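You operate a simulated robot arm through the tools that you are given. There is no shell and no other tool.

Carry out the task below with a simulated robot arm. There is one attempt and no reset: what you move stays moved.

TASK
Raise the blind, open the window and run the wall fan on HIGH.
Fine: blind at UP, window at OPEN, its catch left at FREE.

Only the result counts: the job must be done as asked and must still hold three seconds after the hand-in. Knocking over, shifting, dropping, spilling or breaking anything else fails it.

THE ROBOT
A 7-joint arm with a three-finger gripper, fixed in place. Base frame: the origin is on the floor under the middle of its stand, x ahead of it, y to its left, z up. Units: m, degrees, N and s.
It reaches about 1.342 m from its shoulder. Its first joint turns from -166.0 to 166.0 degrees. Payload 2.69 kg.
The tool frame sits at the grasp point between the pads (the TCP): z along the fingers, y along the line on which they close. The tips reach 0.03 m beyond it. The gripper opens to 0.128 m; its body begins 0.117 m behind the TCP.
Orientation is that of the tool frame in the base frame, as [roll, pitch, yaw] about the fixed x, y, z axes, in that order (R = Rz(yaw) Ry(pitch) Rx(roll)). With the fingers straight down and closing along the base's y, the tool's x points along the base's -x, its y along +y and its z along -z.

THE INTERFACE
- The arm moves only by the tool servo_tool. Its argument "targets" is a list of rows, each an object of numbers (a shift or turn left out is 0, a gripper value left out holds the last): "tx", "ty", "tz": the shift along the base's x, y, z in m; "rx", "ry", "rz": the turn, a rotation vector about the base's x, y, z in degrees; "grip": the closure, from 0 (fully open) to 1 (shut). In form: [{"tx": .., "ty": .., "tz": .., "rx": .., "ry": .., "rz": .., "grip": ..}, ...]. A call has 1 to 20 rows; each row is the pose to reach, as a shift and turn from the pose commanded when the call began. Rows are played at 5 a second. More than 0.05 m and 8.6 degrees between two rows, or a gripper value outside its range, and nothing of the call is played. Where a pose cannot be reached the arm comes as near as it can. A force on the tool above 80 N (or 10 N above the force at the start of the call, whichever is more), or a blocked arm, ends the call early, and 0.2 s more pass. The fingers move at their own pace (about 0.127 m/s each) and stop on an object; they squeeze with about 25 N. The grip force told is the motor's: it shows also when the fingers shut on nothing. Time passes only in rows, and 0.2 s behind the last, so rows that repeat a pose let the fingers close. It gives the time, the measured TCP pose, the force on the tool (base axes), the opening and the grip force at its end, in the units of the frame above (readings bear some noise), with the torque about the TCP (base axes, N m) and any sound that the robot's microphone picked up.
- Cameras (640 x 400 px; columns grow to the right, rows downward): "scene" is fixed at [0.2201, -0.4979, 1.7592]; the picture's right is [0.69, -0.72, 0.00], its down [-0.37, -0.35, -0.86] and it looks along [0.62, 0.60, -0.51] (base axes); focal length 223 px, centre (320, 200). "wrist" rides on the gripper at [0.058, 0.054, -0.131] in the tool frame; the picture's right is [-0.68, 0.74, 0.00], its down [-0.62, -0.57, -0.55] and it looks along [-0.40, -0.37, 0.84] (tool axes); focal length 234 px, centre (320, 200). There is no depth. A picture from a camera that has moved, and an enlarged one, comes with that camera's place and axes in the base frame and with its lens.
- camera(camera): a new picture of that camera. No time passes.
- raise_lower(by): moves the trunk up (or, below 0, down) by that many m; the arm rides with it, the base frame stays. It gives what a move gives, with no picture.
- zoom(camera, box): a new picture of the part [left, top, right, bottom] of that camera's present view, enlarged. No time passes.
- finish_job(): hands the job in; it is judged then, once.

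Places have to be worked out from the pictures, the camera data and where the tool is seen. Open the gripper and draw the arm clear of the work before you hand the job in, unless the task says otherwise.

The tools are called after ">>>" as a command line: name --argument value ..., lists and objects as JSON in quotes. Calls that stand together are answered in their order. servo_tool: Moves the arm, as the interface text tells. Its arguments: {"type":"object","properties":{"targets":{"type":"array","items":{"type":"object","properties":{"tx":{"type":"number"},"ty":{"type":"number"},"tz":{"type":"number"},"rx":{"type":"number"},"ry":{"type":"number"},"rz":{"type":"number"},"grip":{"type":"number"}}}}},"required":["targets"]} The other tools are called the same way: raise_lower (by) moves the trunk up or down; camera (camera) takes a picture; zoom (camera, box) takes an enlarged picture of a part of a camera's view; finish_job () hands the job in.

At the start:

```text
t: 0.0
position: [0.564, 0.1734, 1.6806]
orientation: [-180.0, 0.0, -179.8]
ft_force: [-0.7, 0.6, 0.9]
ft_torque: [0.02, 0.01, 0.01]
opening: 0.1279
grasp_force: 0.1
trunk travel left (down, up): [-0.25, 0.1]
```

scene: 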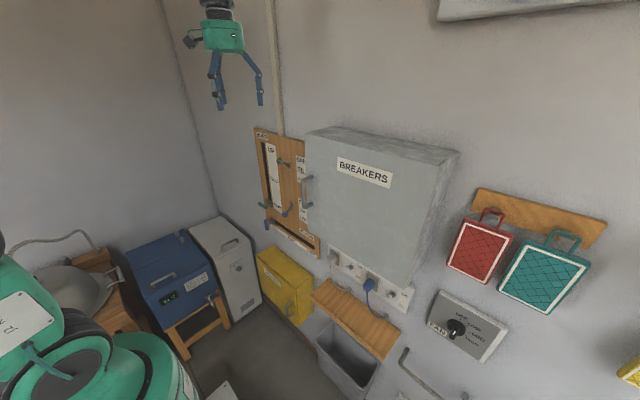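
wrist: 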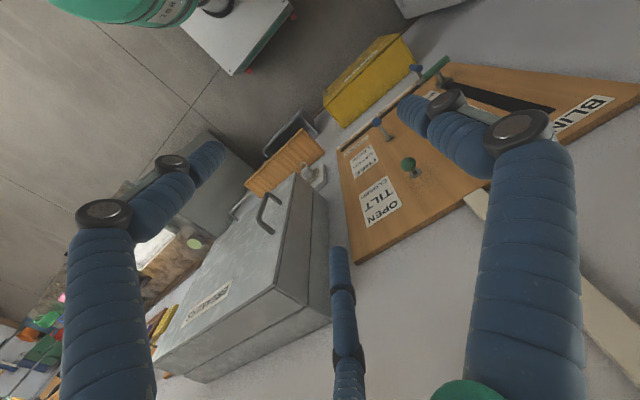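

I start by enlarging the parts of the scene that matter: the wooden control board, the fan knob panel, and the area around.

>>> zoom --camera "scene" --box '[230, 110, 350, 270]'

>>> zoom --camera "scene" --box '[400, 270, 540, 380]'

>>> zoom --camera "wrist" --box '[320, 50, 640, 260]'

>>> zoom --camera "scene" --box '[300, 220, 440, 330]'

```text
2.50 times, centred on (290, 190) of scene
camera zoom: at [0.2201, -0.4979, 1.7592], right [0.69, -0.72, 0.0], down [-0.37, -0.35, -0.86], along [0.62, 0.6, -0.51], focal length 558 px, centre (395, 225)
```

zoom: 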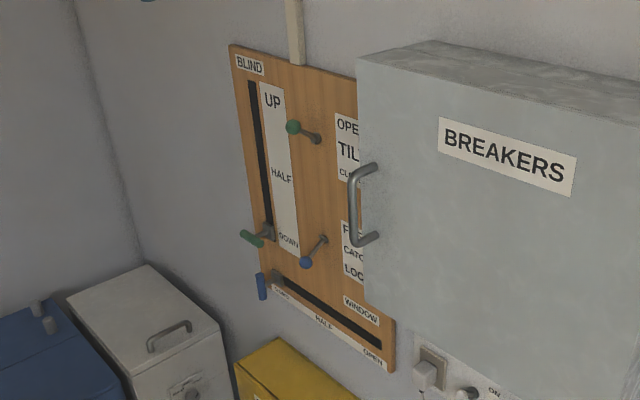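

```text
3.64 times, centred on (470, 325) of scene
camera zoom: at [0.2201, -0.4979, 1.7592], right [0.69, -0.72, 0.0], down [-0.37, -0.35, -0.86], along [0.62, 0.6, -0.51], focal length 811 px, centre (-226, -254)
```

zoom: 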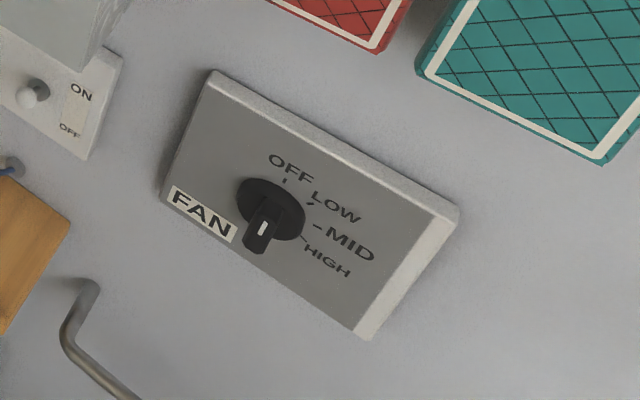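

```text
1.90 times, centred on (480, 155) of wrist
camera zoom: at [0.5049, 0.2268, 1.8109], right [0.68, 0.74, 0.0], down [0.62, -0.57, 0.55], along [0.4, -0.37, -0.84], focal length 446 px, centre (15, 286)
```

zoom: 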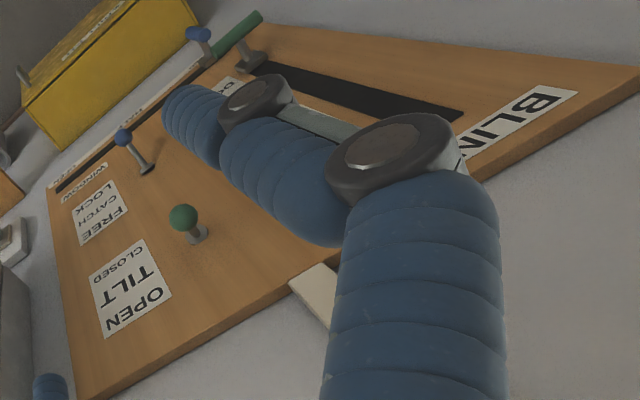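

```text
3.64 times, centred on (370, 275) of scene
camera zoom: at [0.2201, -0.4979, 1.7592], right [0.69, -0.72, 0.0], down [-0.37, -0.35, -0.86], along [0.62, 0.6, -0.51], focal length 811 px, centre (138, -73)
```

zoom: 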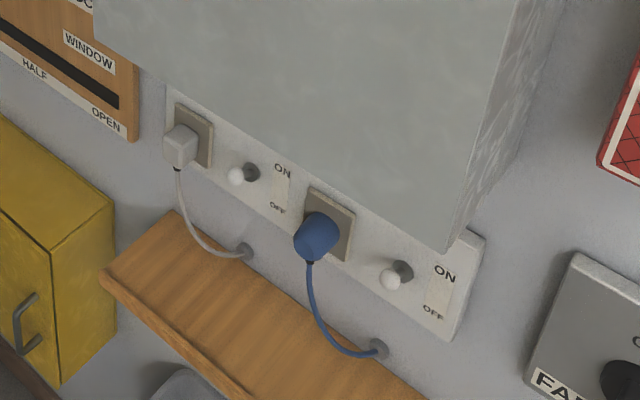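

The two views put the board face at x≈0.775. The catch knob is near (0.726, 0.226, 1.17) in its lower (LOCK) position, the window handle near (0.729, 0.40, 1.02) and the blind handle near (0.728, 0.41, 1.147). The fan panel is near (0.77, -0.52, 1.08). I'll draw back and turn the fingers to point ahead (+x), well clear of the wall, to get a better view.

>>> servo_tool --targets '[{"ry": -8, "tx": -0.015, "tz": -0.01}, {"ry": -16, "tx": -0.03, "tz": -0.02}, {"ry": -24, "tx": -0.045, "tz": -0.03}, {"ry": -32, "tx": -0.06, "tz": -0.04}, {"ry": -40, "tx": -0.075, "tz": -0.05}, {"ry": -48, "tx": -0.09, "tz": -0.06}, {"ry": -56, "tx": -0.1, "tz": -0.07}, {"ry": -64, "tx": -0.11, "tz": -0.08}, {"ry": -72, "tx": -0.12, "tz": -0.09}, {"ry": -80, "tx": -0.13, "tz": -0.1}, {"ry": -85, "tx": -0.14, "tz": -0.11}, {"ry": -90, "tx": -0.15, "tz": -0.12}, {"ry": -90, "tx": -0.15, "tz": -0.12}]'

```text
t: 2.8
position: [0.4132, 0.1734, 1.5598]
orientation: [32.3, 89.9, 32.3]
ft_force: [0.0, -0.1, 0.1]
ft_torque: [-0.05, -0.06, 0.01]
opening: 0.1277
grasp_force: 0.1
trunk travel left (down, up): [-0.25, 0.1]
```

The turn worked and the fingers now point along +x. I'll look with both cameras.

>>> camera --camera "wrist"

>>> camera --camera "scene"

```text
taken
camera wrist: at [0.2818, 0.2263, 1.5017], right [0.0, 0.74, 0.68], down [-0.55, -0.57, 0.61], along [0.84, -0.37, 0.4], focal length 234 px, centre (320, 200)
```

wrist: 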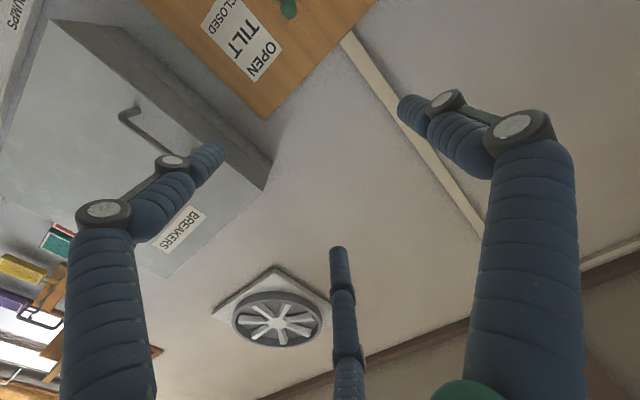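

```text
taken
```

scene: 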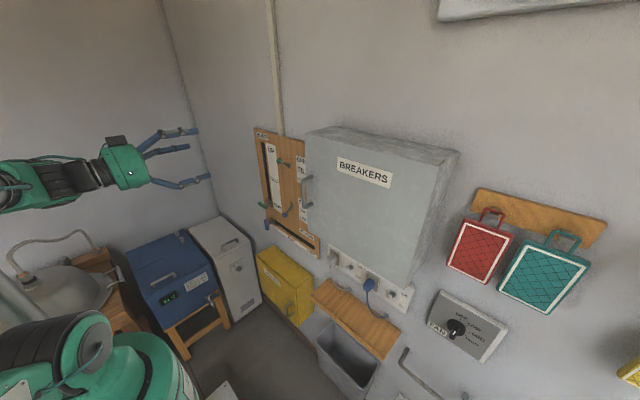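

The wall fan is visible high above the breaker box. I'll zoom in on the label at the top left, the fan, and the sockets.

>>> zoom --camera "wrist" --box '[0, 0, 120, 80]'

>>> zoom --camera "wrist" --box '[200, 250, 340, 360]'

>>> zoom --camera "wrist" --box '[0, 220, 120, 400]'

>>> zoom --camera "scene" --box '[320, 235, 420, 320]'

```text
5.00 times, centred on (60, 40) of wrist
camera zoom: at [0.2818, 0.2263, 1.5017], right [0.0, 0.74, 0.68], down [-0.55, -0.57, 0.61], along [0.84, -0.37, 0.4], focal length 1171 px, centre (1620, 1000)
```

zoom: 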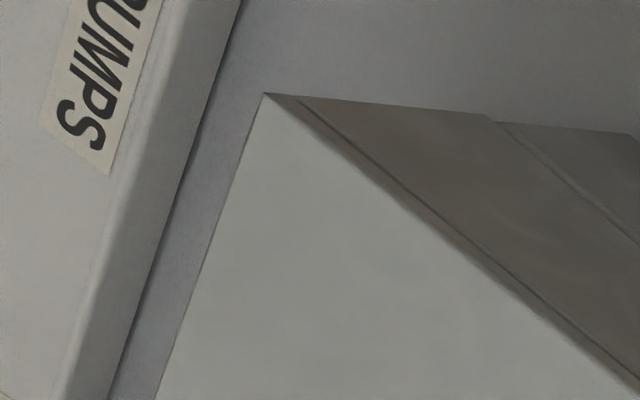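

```text
3.64 times, centred on (270, 305) of wrist
camera zoom: at [0.2818, 0.2263, 1.5017], right [0.0, 0.74, 0.68], down [-0.55, -0.57, 0.61], along [0.84, -0.37, 0.4], focal length 852 px, centre (502, -182)
```

zoom: 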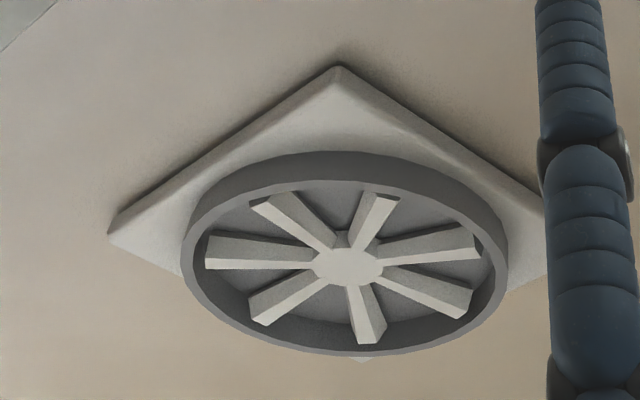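

```text
2.22 times, centred on (60, 310) of wrist
camera zoom: at [0.2818, 0.2263, 1.5017], right [0.0, 0.74, 0.68], down [-0.55, -0.57, 0.61], along [0.84, -0.37, 0.4], focal length 520 px, centre (898, -44)
```

zoom: 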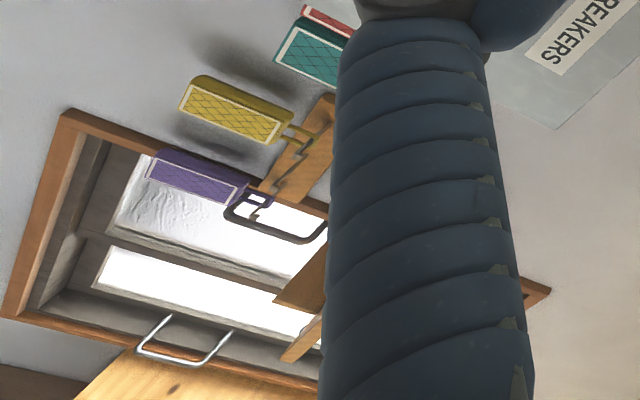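

```text
4.71 times, centred on (370, 278) of scene
camera zoom: at [0.2201, -0.4979, 1.7592], right [0.69, -0.72, 0.0], down [-0.37, -0.35, -0.86], along [0.62, 0.6, -0.51], focal length 1050 px, centre (85, -165)
```

zoom: 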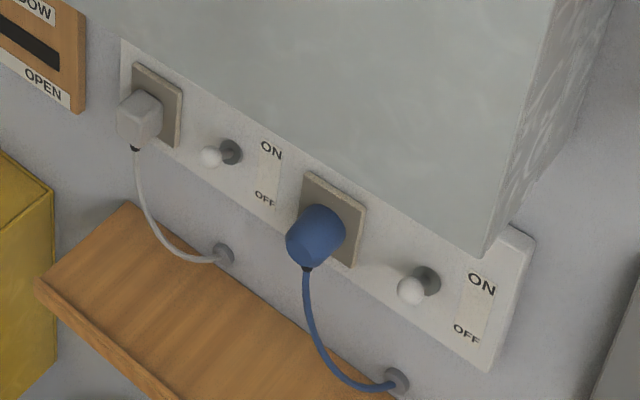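

The lower panel is labelled PUMPS, so it has nothing to do with this job and I'll leave it alone. I'll shut the gripper here in free space to see how the three fingers close.

>>> servo_tool --targets '[{"grip": 1.0}, {"grip": 1.0}, {"grip": 1.0}, {"grip": 1.0}, {"grip": 1.0}]'

>>> camera --camera "wrist"

>>> zoom --camera "scene" --box '[80, 100, 240, 220]'

```text
t: 4.0
position: [0.4131, 0.1739, 1.5591]
orientation: [-41.3, 90.0, -41.5]
ft_force: [0.1, 0.4, -0.3]
ft_torque: [0.02, -0.04, -0.03]
opening: 0.0026
grasp_force: 25.2
trunk travel left (down, up): [-0.25, 0.1]
```

```text
taken
camera wrist: at [0.2818, 0.2264, 1.5018], right [0.0, 0.74, 0.68], down [-0.55, -0.57, 0.62], along [0.84, -0.37, 0.4], focal length 234 px, centre (320, 200)
```

wrist: 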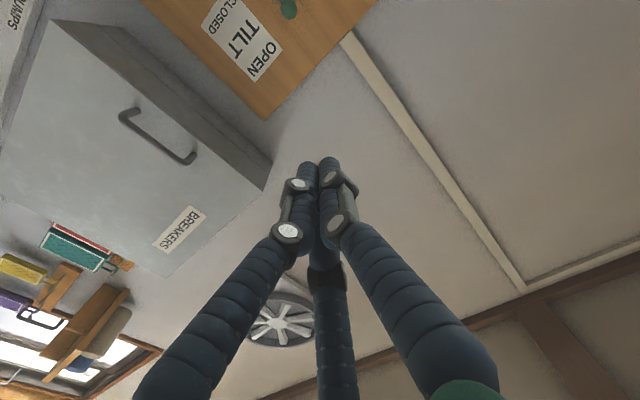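

```text
3.33 times, centred on (160, 160) of scene
camera zoom: at [0.2201, -0.4979, 1.7592], right [0.69, -0.72, 0.0], down [-0.37, -0.35, -0.86], along [0.62, 0.6, -0.51], focal length 744 px, centre (853, 333)
```

zoom: 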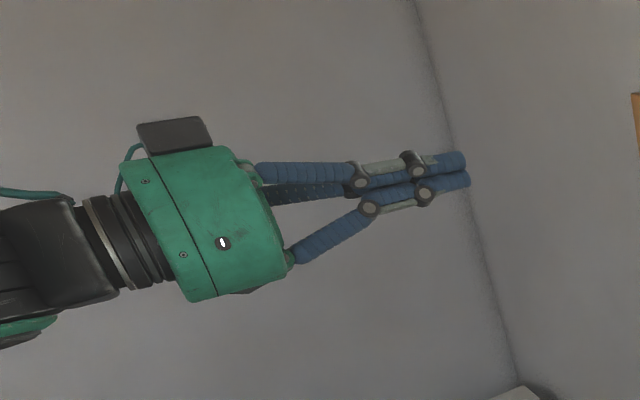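

The shut fingers form a slim pointer about 4 cm across. I'll bring it down to z≈1.10 at y≈0.226, below the catch knob, and stop short of the board to check the alignment.

>>> servo_tool --targets '[{"tx": 0.01, "ty": 0.0053, "tz": -0.046, "grip": 1.0}, {"tx": 0.02, "ty": 0.0106, "tz": -0.092}, {"tx": 0.03, "ty": 0.0159, "tz": -0.138}, {"tx": 0.04, "ty": 0.0212, "tz": -0.184}, {"tx": 0.05, "ty": 0.0265, "tz": -0.23}, {"tx": 0.06, "ty": 0.0318, "tz": -0.276}, {"tx": 0.07, "ty": 0.0371, "tz": -0.322}, {"tx": 0.08, "ty": 0.0424, "tz": -0.368}, {"tx": 0.09, "ty": 0.0477, "tz": -0.414}, {"tx": 0.1, "ty": 0.053, "tz": -0.46}, {"tx": 0.14, "ty": 0.053, "tz": -0.46}, {"tx": 0.18, "ty": 0.053, "tz": -0.46}, {"tx": 0.22, "ty": 0.053, "tz": -0.46}, {"tx": 0.25, "ty": 0.053, "tz": -0.46}, {"tx": 0.25, "ty": 0.053, "tz": -0.46}]'

>>> camera --camera "wrist"

>>> zoom --camera "scene" --box '[160, 110, 360, 280]'

```text
t: 7.2
position: [0.6647, 0.2286, 1.0987]
orientation: [-150.7, 89.9, -150.6]
ft_force: [0.0, -0.2, -0.5]
ft_torque: [-0.02, -0.01, 0.0]
opening: 0.0022
grasp_force: 24.9
trunk travel left (down, up): [-0.25, 0.1]
```

```text
taken
camera wrist: at [0.5332, 0.2802, 1.0412], right [0.0, 0.74, 0.68], down [-0.55, -0.57, 0.62], along [0.84, -0.37, 0.4], focal length 234 px, centre (320, 200)
```

wrist: 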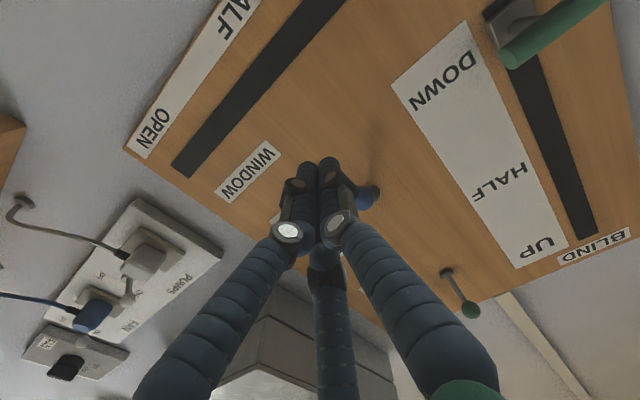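

```text
2.35 times, centred on (260, 195) of scene
camera zoom: at [0.2201, -0.4979, 1.7592], right [0.69, -0.72, 0.0], down [-0.37, -0.35, -0.86], along [0.62, 0.6, -0.51], focal length 525 px, centre (461, 212)
```

zoom: 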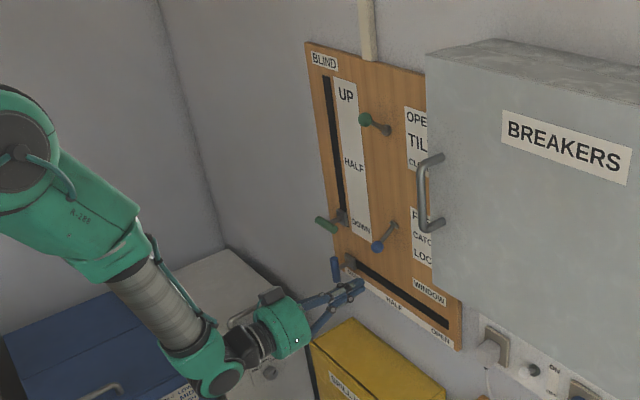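

The second socket appears to be labelled FAN, so it may need its own switch on. I'll zoom in on the sockets.

>>> zoom --camera "wrist" --box '[0, 190, 240, 390]'

>>> zoom --camera "wrist" --box '[60, 240, 180, 340]'

>>> zoom --camera "wrist" --box '[270, 130, 500, 330]'

```text
2.00 times, centred on (120, 290) of wrist
camera zoom: at [0.5332, 0.2802, 1.0412], right [0.0, 0.74, 0.68], down [-0.55, -0.57, 0.62], along [0.84, -0.37, 0.4], focal length 468 px, centre (720, 20)
```

zoom: 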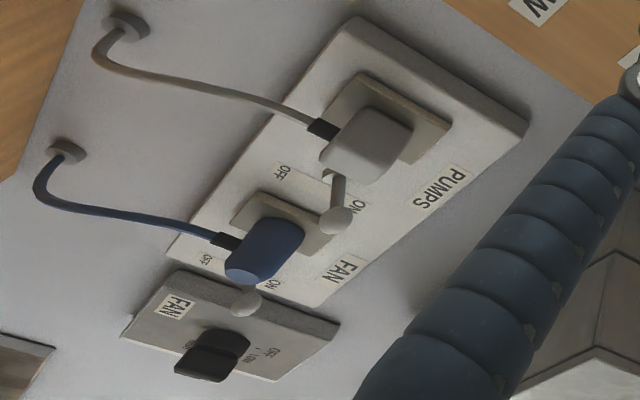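

```text
4.00 times, centred on (120, 290) of wrist
camera zoom: at [0.5332, 0.2802, 1.0412], right [0.0, 0.74, 0.68], down [-0.55, -0.57, 0.62], along [0.84, -0.37, 0.4], focal length 937 px, centre (1120, -160)
```

zoom: 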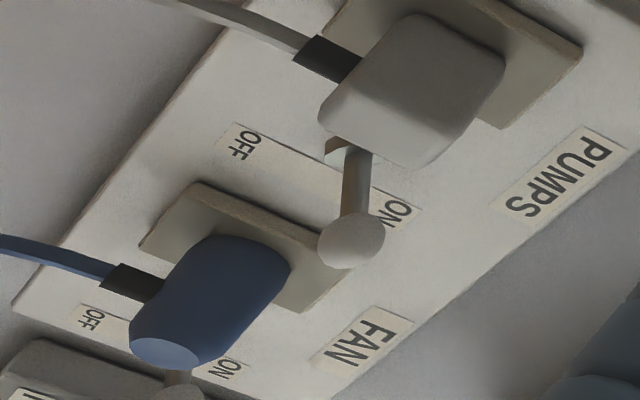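

```text
2.00 times, centred on (385, 230) of wrist
camera zoom: at [0.5332, 0.2802, 1.0412], right [0.0, 0.74, 0.68], down [-0.55, -0.57, 0.62], along [0.84, -0.37, 0.4], focal length 468 px, centre (190, 140)
```

zoom: 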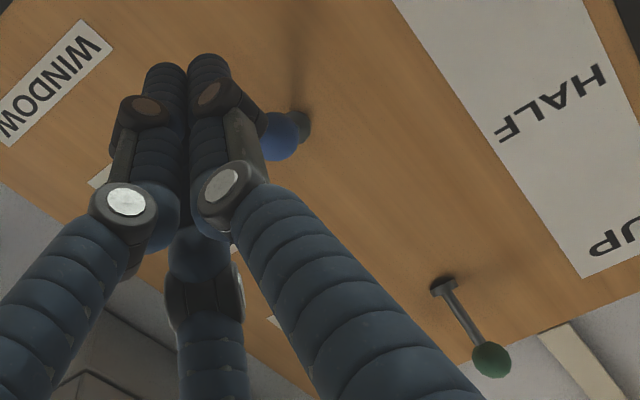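

Both socket switches (PUMPS and FAN) sit up at ON, so the fan has power. The shut pointer is just below the catch knob, so I move forward until the tips are about 3 cm short of the board and then push the knob up towards FREE.

>>> servo_tool --targets '[{"tx": 0.025}, {"tx": 0.048}, {"tx": 0.048, "tz": 0.015}, {"tx": 0.048, "tz": 0.03}, {"tx": 0.048, "tz": 0.045}, {"tx": 0.048, "tz": 0.06}, {"tx": 0.048, "tz": 0.075}, {"tx": 0.048, "tz": 0.09}, {"tx": 0.048, "tz": 0.1}, {"tx": 0.048, "tz": 0.11}, {"tx": 0.048, "tz": 0.11}]'

>>> camera --camera "wrist"

>>> zoom --camera "scene" --box '[230, 110, 350, 270]'

```text
t: 9.6
position: [0.7124, 0.2282, 1.2071]
orientation: [-160.0, 89.9, -160.2]
ft_force: [-3.3, 0.4, -14.3]
ft_torque: [0.07, 0.31, 0.11]
opening: 0.0024
grasp_force: 24.9
trunk travel left (down, up): [-0.25, 0.1]
```

```text
taken
camera wrist: at [0.5809, 0.2794, 1.1491], right [0.0, 0.74, 0.68], down [-0.55, -0.56, 0.62], along [0.84, -0.37, 0.4], focal length 234 px, centre (320, 200)
```

wrist: 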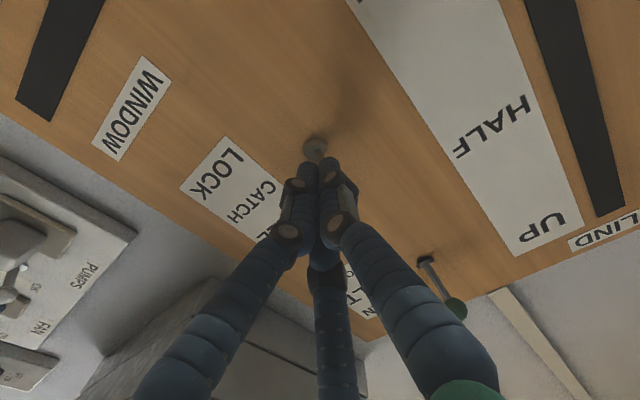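

```text
2.50 times, centred on (290, 190) of scene
camera zoom: at [0.2201, -0.4979, 1.7592], right [0.69, -0.72, 0.0], down [-0.37, -0.35, -0.86], along [0.62, 0.6, -0.51], focal length 558 px, centre (395, 225)
```

zoom: 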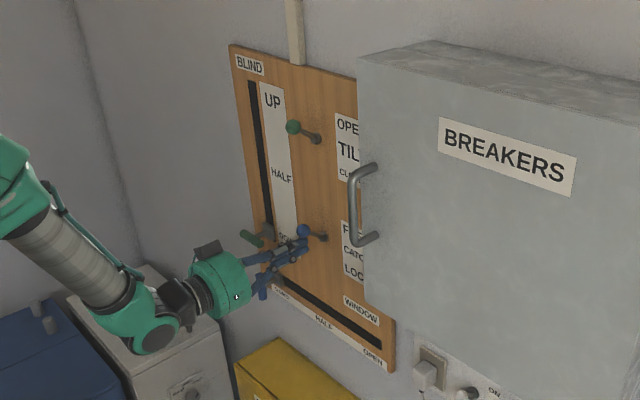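

The catch lever has swung past level (resistance about 14 N). It isn't yet as high as the tilt lever's upper position, so I push a little further.

>>> servo_tool --targets '[{"tz": 0.006}, {"tz": 0.012}, {"tz": 0.018}, {"tz": 0.024}, {"tz": 0.024}]'

>>> zoom --camera "scene" --box '[230, 110, 350, 270]'

```text
t: 10.3
position: [0.7051, 0.2232, 1.2086]
orientation: [-161.7, 88.4, -161.6]
ft_force: [-15.0, -7.4, -17.8]
ft_torque: [0.16, 0.29, -0.21]
opening: 0.0019
grasp_force: 25.2
trunk travel left (down, up): [-0.25, 0.1]
stopped in row 3: the force on the tool passed its limit at 86 N (the readings are from after the stop); the commanded pose is now the measured one
```

```text
2.50 times, centred on (290, 190) of scene
camera zoom: at [0.2201, -0.4979, 1.7592], right [0.69, -0.72, 0.0], down [-0.37, -0.35, -0.86], along [0.62, 0.6, -0.51], focal length 558 px, centre (395, 225)
```

zoom: 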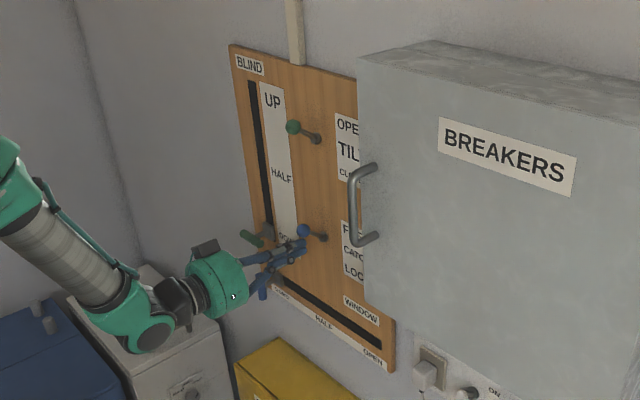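

The force limit tripped; either the lever is at its stop or the tips are bearing on its boss. I lower and back off slightly, then look closely at the catch.

>>> servo_tool --targets '[{"tz": -0.01}, {"tz": -0.03, "tx": -0.01}, {"tz": -0.05, "tx": -0.04}, {"tz": -0.06, "tx": -0.08}]'

>>> zoom --camera "scene" --box '[265, 145, 325, 225]'

>>> camera --camera "wrist"

```text
t: 11.3
position: [0.6282, 0.2261, 1.155]
orientation: [-162.1, 88.9, -162.1]
ft_force: [0.1, 0.2, 0.4]
ft_torque: [-0.02, 0.01, -0.02]
opening: 0.002
grasp_force: 25.4
trunk travel left (down, up): [-0.25, 0.1]
```

```text
5.00 times, centred on (295, 185) of scene
camera zoom: at [0.2201, -0.4979, 1.7592], right [0.69, -0.72, 0.0], down [-0.37, -0.35, -0.86], along [0.62, 0.6, -0.51], focal length 1116 px, centre (445, 275)
```

zoom: 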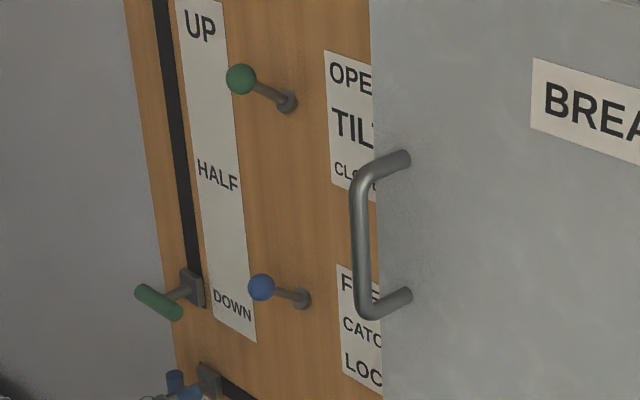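

```text
taken
camera wrist: at [0.4949, 0.2776, 1.0993], right [0.01, 0.74, 0.67], down [-0.54, -0.56, 0.63], along [0.84, -0.37, 0.39], focal length 234 px, centre (320, 200)
```

wrist: 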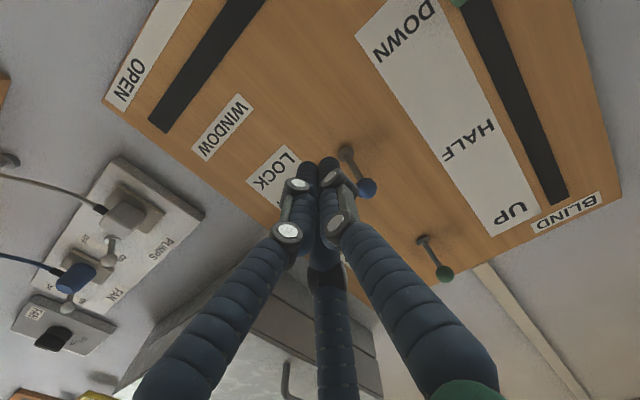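

The catch lever's offset now matches the tilt lever's upper position, so the catch is fully at FREE. Next I shift left in front of the blind handle, levelling the tool by 1°, and look at the handle and the gap beneath it.

>>> servo_tool --targets '[{"ty": 0.04, "tz": -0.015, "tx": -0.01, "ry": -1}, {"ty": 0.08, "tz": -0.035, "tx": -0.02, "ry": -1}, {"ty": 0.12, "tz": -0.05, "tx": -0.03, "ry": -1}, {"ty": 0.155, "tz": -0.055, "tx": -0.03, "ry": -1}, {"ty": 0.184, "tz": -0.055, "tx": -0.03, "ry": -1}, {"ty": 0.184, "tz": -0.055, "tx": -0.03, "ry": -1}]'

>>> camera --camera "wrist"

>>> zoom --camera "scene" --box '[230, 160, 320, 270]'

```text
t: 12.8
position: [0.5986, 0.4101, 1.0998]
orientation: [-106.9, 89.7, -106.9]
ft_force: [-0.4, 1.2, -0.3]
ft_torque: [0.01, -0.03, 0.02]
opening: 0.0023
grasp_force: 25.4
trunk travel left (down, up): [-0.25, 0.1]
```

```text
taken
camera wrist: at [0.4663, 0.4626, 1.0402], right [0.0, 0.74, 0.67], down [-0.55, -0.56, 0.62], along [0.84, -0.37, 0.4], focal length 234 px, centre (320, 200)
```

wrist: 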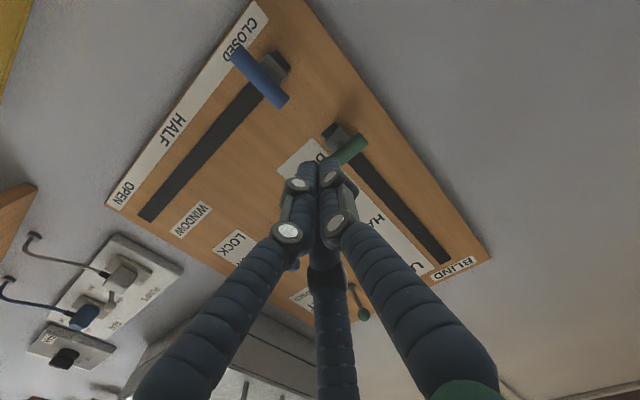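

```text
3.64 times, centred on (275, 215) of scene
camera zoom: at [0.2201, -0.4979, 1.7592], right [0.69, -0.72, 0.0], down [-0.37, -0.35, -0.86], along [0.62, 0.6, -0.51], focal length 811 px, centre (484, 146)
```

zoom: 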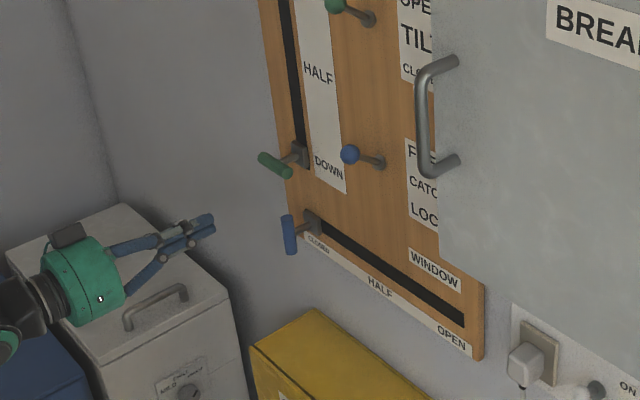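

The bars are clear now. The blind bar lies along y (0.375–0.447) at z≈1.14, and the top of the window handle is at z≈1.058, so the pointer fits in the gap at z≈1.095. I go in under the blind bar and push it up, most of the way first.

>>> servo_tool --targets '[{"tx": 0.035, "tz": -0.004}, {"tx": 0.07, "tz": -0.005}, {"tx": 0.095, "tz": -0.005}, {"tx": 0.113, "tz": -0.005}, {"tx": 0.113, "tz": 0.005}, {"tx": 0.113, "tz": 0.02}, {"tx": 0.113, "tz": 0.04}, {"tx": 0.113, "tz": 0.06}, {"tx": 0.113, "tz": 0.08}, {"tx": 0.113, "tz": 0.1}, {"tx": 0.113, "tz": 0.12}, {"tx": 0.113, "tz": 0.14}, {"tx": 0.113, "tz": 0.16}, {"tx": 0.113, "tz": 0.18}, {"tx": 0.113, "tz": 0.2}, {"tx": 0.113, "tz": 0.22}, {"tx": 0.113, "tz": 0.24}]'

>>> zoom --camera "scene" --box '[230, 110, 350, 270]'

>>> camera --camera "wrist"

```text
t: 16.4
position: [0.7123, 0.4086, 1.3399]
orientation: [-102.6, 89.8, -102.7]
ft_force: [-0.2, -0.6, 0.4]
ft_torque: [0.01, 0.0, 0.04]
opening: 0.0023
grasp_force: 24.9
trunk travel left (down, up): [-0.25, 0.1]
```

```text
2.50 times, centred on (290, 190) of scene
camera zoom: at [0.2201, -0.4979, 1.7592], right [0.69, -0.72, 0.0], down [-0.37, -0.35, -0.86], along [0.62, 0.6, -0.51], focal length 558 px, centre (395, 225)
```

zoom: 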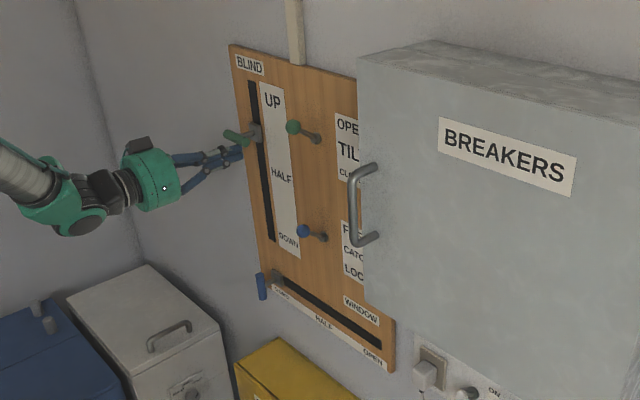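

```text
taken
camera wrist: at [0.5796, 0.461, 1.281], right [0.0, 0.74, 0.67], down [-0.55, -0.56, 0.62], along [0.84, -0.37, 0.41], focal length 234 px, centre (320, 200)
```

wrist: 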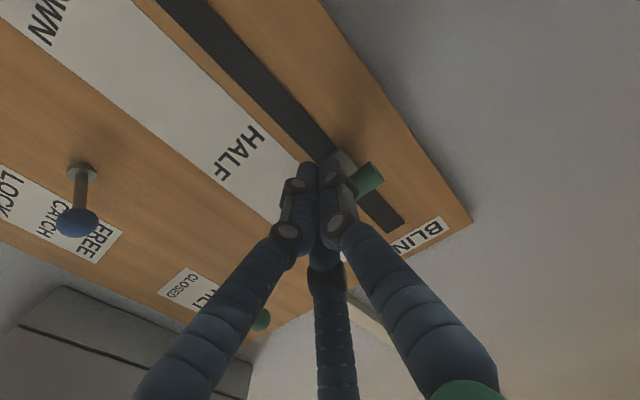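

The blind handle is rising smoothly. I keep pushing in smaller steps towards the top stop.

>>> servo_tool --targets '[{"tz": 0.012}, {"tz": 0.024}, {"tz": 0.034}, {"tz": 0.042}, {"tz": 0.05}, {"tz": 0.058}, {"tz": 0.064}, {"tz": 0.07}, {"tz": 0.076}, {"tz": 0.082}, {"tz": 0.082}]'

>>> zoom --camera "scene" --box '[230, 110, 350, 270]'

>>> camera --camera "wrist"

```text
t: 18.8
position: [0.7107, 0.4082, 1.415]
orientation: [-128.2, 89.3, -128.1]
ft_force: [-5.6, -2.0, -25.2]
ft_torque: [0.14, 0.5, -0.06]
opening: 0.0021
grasp_force: 25.1
trunk travel left (down, up): [-0.25, 0.1]
```

```text
2.50 times, centred on (290, 190) of scene
camera zoom: at [0.2201, -0.4979, 1.7592], right [0.69, -0.72, 0.0], down [-0.37, -0.35, -0.86], along [0.62, 0.6, -0.51], focal length 558 px, centre (395, 225)
```

zoom: 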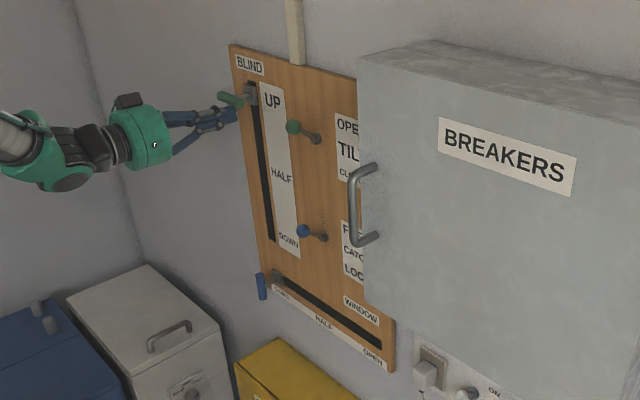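

```text
taken
camera wrist: at [0.5793, 0.4603, 1.3583], right [0.0, 0.74, 0.67], down [-0.54, -0.56, 0.62], along [0.84, -0.37, 0.4], focal length 234 px, centre (320, 200)
```

wrist: 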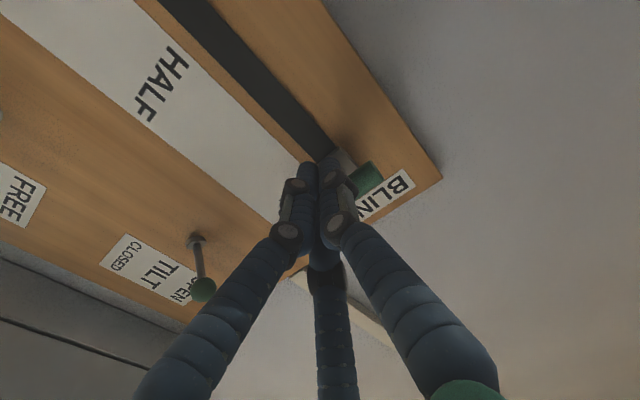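

The handle has reached the top of its slot (25 N resistance, no further travel). I ease down and draw back, then check that the blind stays up.

>>> servo_tool --targets '[{"tz": -0.02}, {"tz": -0.03, "tx": -0.03}, {"tz": -0.03, "tx": -0.075}, {"tz": -0.03, "tx": -0.12}, {"tz": -0.07, "tx": -0.13}, {"tz": -0.12, "tx": -0.13}, {"tz": -0.12, "tx": -0.13}]'

>>> zoom --camera "scene" --box '[230, 110, 350, 270]'

>>> camera --camera "wrist"

```text
t: 20.4
position: [0.5839, 0.4093, 1.3007]
orientation: [-106.8, 89.6, -106.8]
ft_force: [0.8, 0.3, -0.3]
ft_torque: [0.0, -0.03, -0.06]
opening: 0.0021
grasp_force: 25.1
trunk travel left (down, up): [-0.25, 0.1]
```

```text
2.50 times, centred on (290, 190) of scene
camera zoom: at [0.2201, -0.4979, 1.7592], right [0.69, -0.72, 0.0], down [-0.37, -0.35, -0.86], along [0.62, 0.6, -0.51], focal length 558 px, centre (395, 225)
```

zoom: 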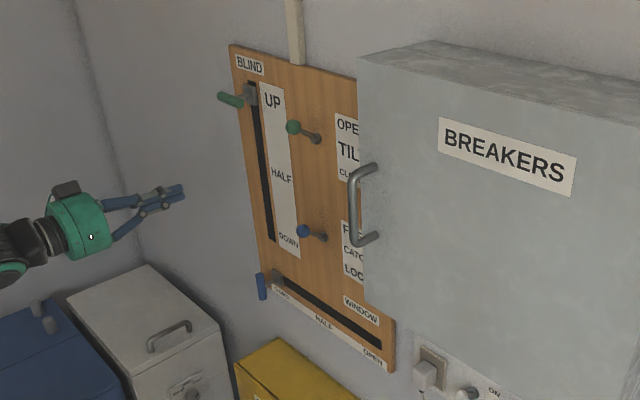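

```text
taken
camera wrist: at [0.4503, 0.4614, 1.2421], right [0.0, 0.74, 0.67], down [-0.55, -0.56, 0.62], along [0.84, -0.37, 0.4], focal length 234 px, centre (320, 200)
```

wrist: 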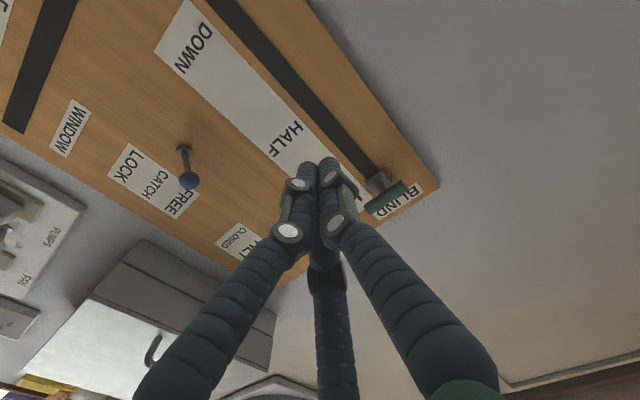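

The blind stays at UP. Next I go down to z≈1.02 at y≈0.455, left of the window handle, staying back from the board to check alignment.

>>> servo_tool --targets '[{"ty": 0.008, "tz": -0.047}, {"ty": 0.016, "tz": -0.094}, {"ty": 0.024, "tz": -0.141}, {"ty": 0.032, "tz": -0.188}, {"ty": 0.04, "tz": -0.235}, {"ty": 0.047, "tz": -0.281}, {"ty": 0.049, "tz": -0.281, "tx": 0.03}, {"ty": 0.049, "tz": -0.281, "tx": 0.06}, {"ty": 0.049, "tz": -0.281, "tx": 0.06}]'

>>> camera --camera "wrist"

>>> zoom --camera "scene" --box '[200, 160, 340, 280]'

```text
t: 22.4
position: [0.6431, 0.4568, 1.0183]
orientation: [-109.9, 89.6, -109.9]
ft_force: [-0.1, 0.2, 0.0]
ft_torque: [-0.05, -0.02, 0.0]
opening: 0.0022
grasp_force: 25.2
trunk travel left (down, up): [-0.25, 0.1]
```

```text
taken
camera wrist: at [0.5114, 0.5096, 0.9605], right [0.0, 0.74, 0.67], down [-0.55, -0.56, 0.62], along [0.84, -0.37, 0.4], focal length 234 px, centre (320, 200)
```

wrist: 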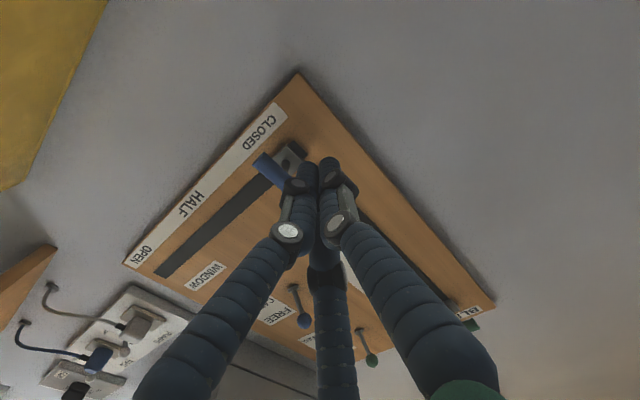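

```text
3.33 times, centred on (270, 220) of scene
camera zoom: at [0.2201, -0.4979, 1.7592], right [0.69, -0.72, 0.0], down [-0.37, -0.35, -0.86], along [0.62, 0.6, -0.51], focal length 744 px, centre (487, 133)
```

zoom: 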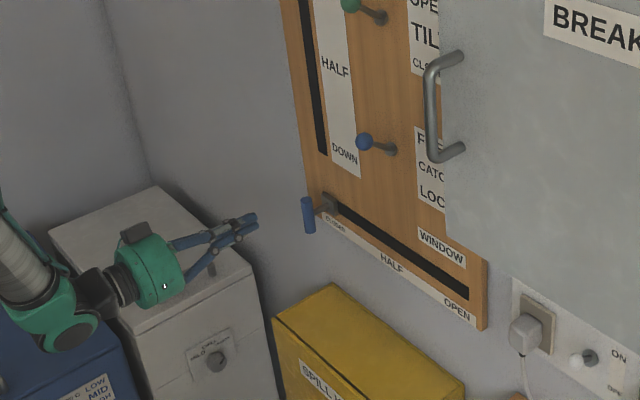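

The pointer is clear to the left of the handle. I move forward beside it and push it right (-y), most of the way to OPEN.

>>> servo_tool --targets '[{"tx": 0.035}, {"tx": 0.067}, {"tx": 0.067, "ty": -0.01}, {"tx": 0.067, "ty": -0.025}, {"tx": 0.067, "ty": -0.04}, {"tx": 0.067, "ty": -0.06}, {"tx": 0.067, "ty": -0.08}, {"tx": 0.067, "ty": -0.1}, {"tx": 0.067, "ty": -0.12}, {"tx": 0.067, "ty": -0.14}, {"tx": 0.067, "ty": -0.16}, {"tx": 0.067, "ty": -0.18}, {"tx": 0.067, "ty": -0.2}, {"tx": 0.067, "ty": -0.22}, {"tx": 0.067, "ty": -0.24}, {"tx": 0.067, "ty": -0.26}, {"tx": 0.067, "ty": -0.28}]'

>>> zoom --camera "scene" --box '[230, 110, 350, 270]'

>>> camera --camera "wrist"

```text
t: 23.8
position: [0.6997, 0.3952, 1.0151]
orientation: [-117.9, 89.1, -117.5]
ft_force: [-40.6, -6.7, 4.1]
ft_torque: [-0.07, 0.07, 0.02]
opening: 0.0021
grasp_force: 25.0
trunk travel left (down, up): [-0.25, 0.1]
stopped in row 7: the force on the tool passed its limit at 91 N (the readings are from after the stop); the commanded pose is now the measured one
```

```text
2.50 times, centred on (290, 190) of scene
camera zoom: at [0.2201, -0.4979, 1.7592], right [0.69, -0.72, 0.0], down [-0.37, -0.35, -0.86], along [0.62, 0.6, -0.51], focal length 558 px, centre (395, 225)
```

zoom: 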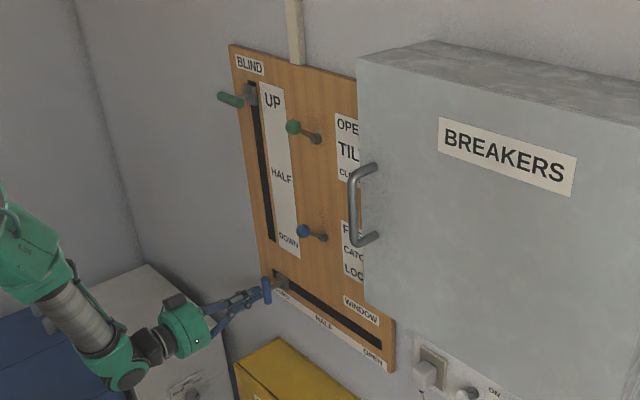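

```text
taken
camera wrist: at [0.5671, 0.4456, 0.9579], right [0.0, 0.75, 0.67], down [-0.54, -0.56, 0.63], along [0.84, -0.36, 0.4], focal length 234 px, centre (320, 200)
```

wrist: 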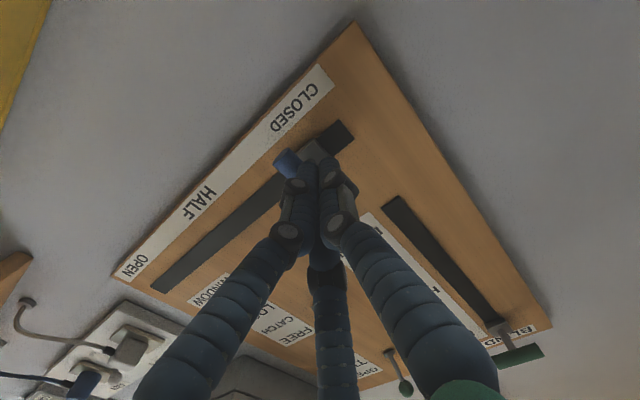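

The call stopped on force (91 N, mostly along -x), and the handle has moved only a little. I'll look closely at the contact before going on.

>>> zoom --camera "scene" --box '[255, 200, 305, 240]'

>>> zoom --camera "wrist" --box '[250, 100, 390, 200]'

```text
10.00 times, centred on (280, 220) of scene
camera zoom: at [0.2201, -0.4979, 1.7592], right [0.69, -0.72, 0.0], down [-0.37, -0.35, -0.86], along [0.62, 0.6, -0.51], focal length 2232 px, centre (720, 0)
```

zoom: 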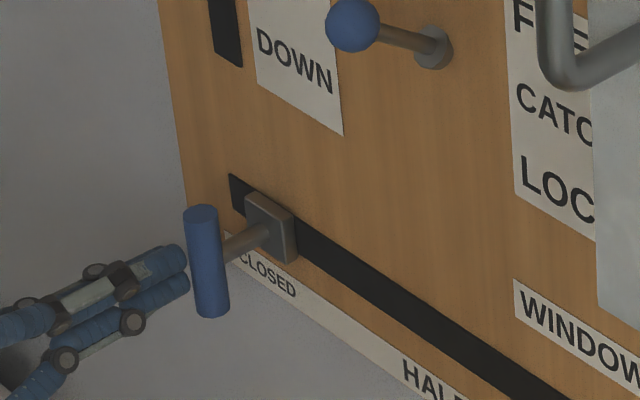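

```text
4.00 times, centred on (320, 150) of wrist
camera zoom: at [0.5671, 0.4456, 0.9579], right [0.0, 0.75, 0.67], down [-0.54, -0.56, 0.63], along [0.84, -0.36, 0.4], focal length 937 px, centre (320, 400)
```

zoom: 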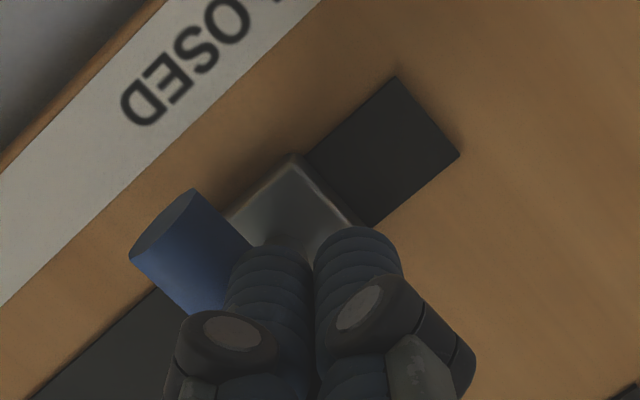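

The zoom shows the tips only reached the near-left side of the bar, about 1 cm too shallow, so they were pressing diagonally. I back off left, go about 2.5 cm deeper, and push again.

>>> servo_tool --targets '[{"tx": -0.015, "ty": 0.005}, {"tx": -0.02, "ty": 0.03, "ry": -0.5}, {"tx": -0.02, "ty": 0.055, "tz": 0.003, "ry": -0.8}, {"tx": 0.01, "ty": 0.055, "tz": 0.003, "ry": -0.8}, {"tx": 0.028, "ty": 0.055, "tz": 0.003, "ry": -0.8}, {"tx": 0.028, "ty": 0.055, "tz": 0.003, "ry": -0.8}]'

>>> zoom --camera "scene" --box '[255, 200, 305, 240]'

>>> zoom --camera "wrist" --box '[230, 80, 390, 200]'

```text
t: 25.2
position: [0.7314, 0.4539, 1.0194]
orientation: [-55.9, 89.2, -55.4]
ft_force: [0.3, -0.1, 0.1]
ft_torque: [-0.01, -0.03, 0.02]
opening: 0.0021
grasp_force: 25.4
trunk travel left (down, up): [-0.25, 0.1]
```

```text
10.00 times, centred on (280, 220) of scene
camera zoom: at [0.2201, -0.4979, 1.7592], right [0.69, -0.72, 0.0], down [-0.37, -0.35, -0.86], along [0.62, 0.6, -0.51], focal length 2232 px, centre (720, 0)
```

zoom: 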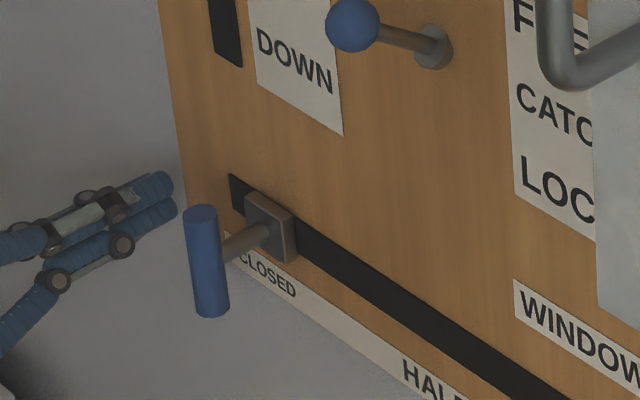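

```text
3.33 times, centred on (310, 140) of wrist
camera zoom: at [0.6002, 0.5041, 0.9599], right [-0.01, 0.74, 0.67], down [-0.55, -0.56, 0.62], along [0.84, -0.36, 0.41], focal length 781 px, centre (353, 400)
```

zoom: 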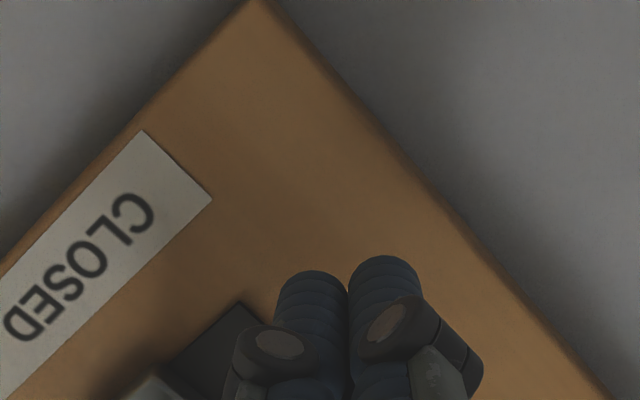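

The pointer tips now reach past the bar, to its left. I push to the right again.

>>> servo_tool --targets '[{"ty": -0.015}, {"ty": -0.03}, {"ty": -0.045}, {"ty": -0.06}, {"ty": -0.075}, {"ty": -0.09}, {"ty": -0.11}, {"ty": -0.13}, {"ty": -0.15}, {"ty": -0.17}, {"ty": -0.19}, {"ty": -0.21}, {"ty": -0.23}, {"ty": -0.25}, {"ty": -0.27}]'

>>> zoom --camera "scene" --box '[250, 180, 350, 270]'

>>> camera --camera "wrist"

```text
t: 28.4
position: [0.733, 0.1824, 1.0202]
orientation: [-72.8, 88.7, -72.6]
ft_force: [0.2, -0.1, 0.9]
ft_torque: [0.02, -0.02, -0.02]
opening: 0.0022
grasp_force: 24.7
trunk travel left (down, up): [-0.25, 0.1]
```

```text
4.44 times, centred on (300, 225) of scene
camera zoom: at [0.2201, -0.4979, 1.7592], right [0.69, -0.72, 0.0], down [-0.37, -0.35, -0.86], along [0.62, 0.6, -0.51], focal length 992 px, centre (409, 89)
```

zoom: 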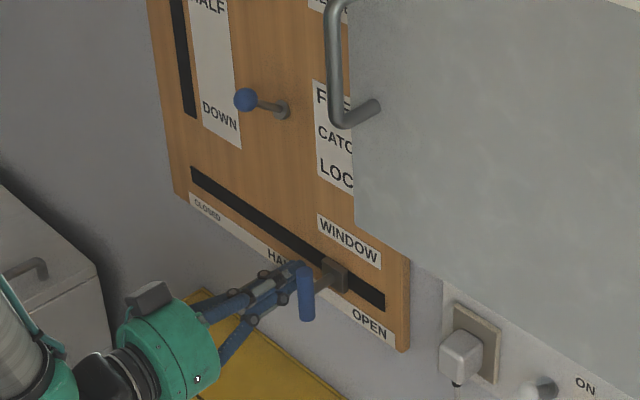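

```text
taken
camera wrist: at [0.6014, 0.2333, 0.9602], right [-0.01, 0.75, 0.66], down [-0.55, -0.55, 0.62], along [0.83, -0.36, 0.42], focal length 234 px, centre (320, 200)
```

wrist: 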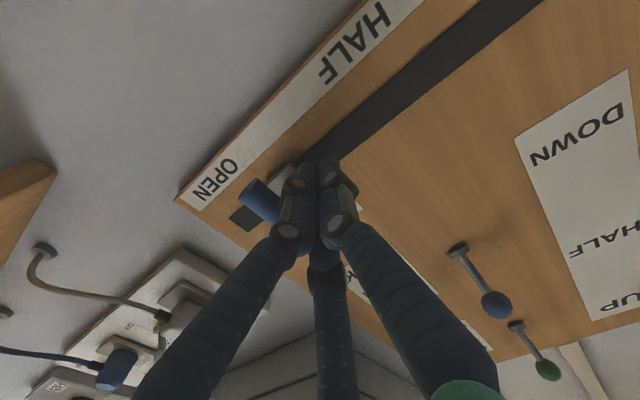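

The window handle slides freely now, with about 5 cm left. I continue in small steps to the right-hand stop.

>>> servo_tool --targets '[{"ty": -0.012}, {"ty": -0.022}, {"ty": -0.03}, {"ty": -0.038}, {"ty": -0.044}, {"ty": -0.05}, {"ty": -0.056}, {"ty": -0.062}, {"ty": -0.068}, {"ty": -0.074}, {"ty": -0.074}]'

>>> zoom --camera "scene" --box '[250, 180, 350, 270]'

>>> camera --camera "wrist"

```text
t: 30.8
position: [0.7394, 0.123, 1.0298]
orientation: [-87.3, 86.4, -87.2]
ft_force: [3.1, 45.8, -7.2]
ft_torque: [0.55, -0.06, -0.16]
opening: 0.0021
grasp_force: 24.7
out of reach, approached as far as the arm can: row 1, 2, 3, 4, 5, 6, 7, 8, 9, 10, 11
trunk travel left (down, up): [-0.25, 0.1]
```

```text
4.44 times, centred on (300, 225) of scene
camera zoom: at [0.2201, -0.4979, 1.7592], right [0.69, -0.72, 0.0], down [-0.37, -0.35, -0.86], along [0.62, 0.6, -0.51], focal length 992 px, centre (409, 89)
```

zoom: 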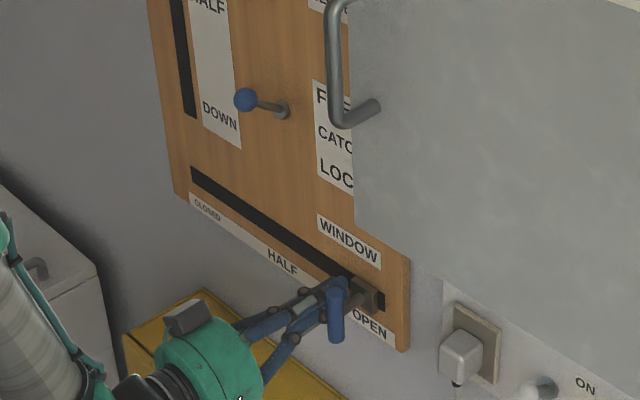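

```text
taken
camera wrist: at [0.6082, 0.1709, 0.9668], right [0.0, 0.78, 0.63], down [-0.55, -0.53, 0.65], along [0.84, -0.34, 0.43], focal length 234 px, centre (320, 200)
```

wrist: 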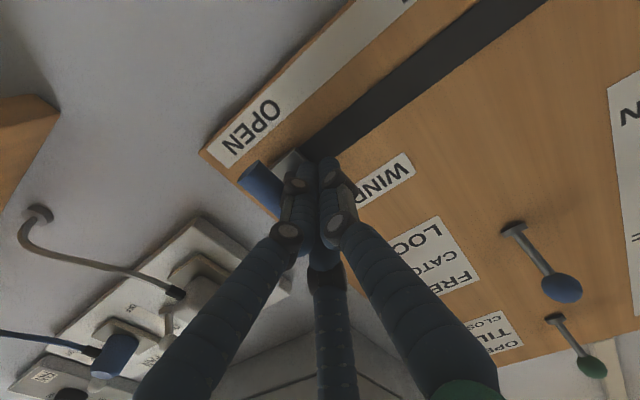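

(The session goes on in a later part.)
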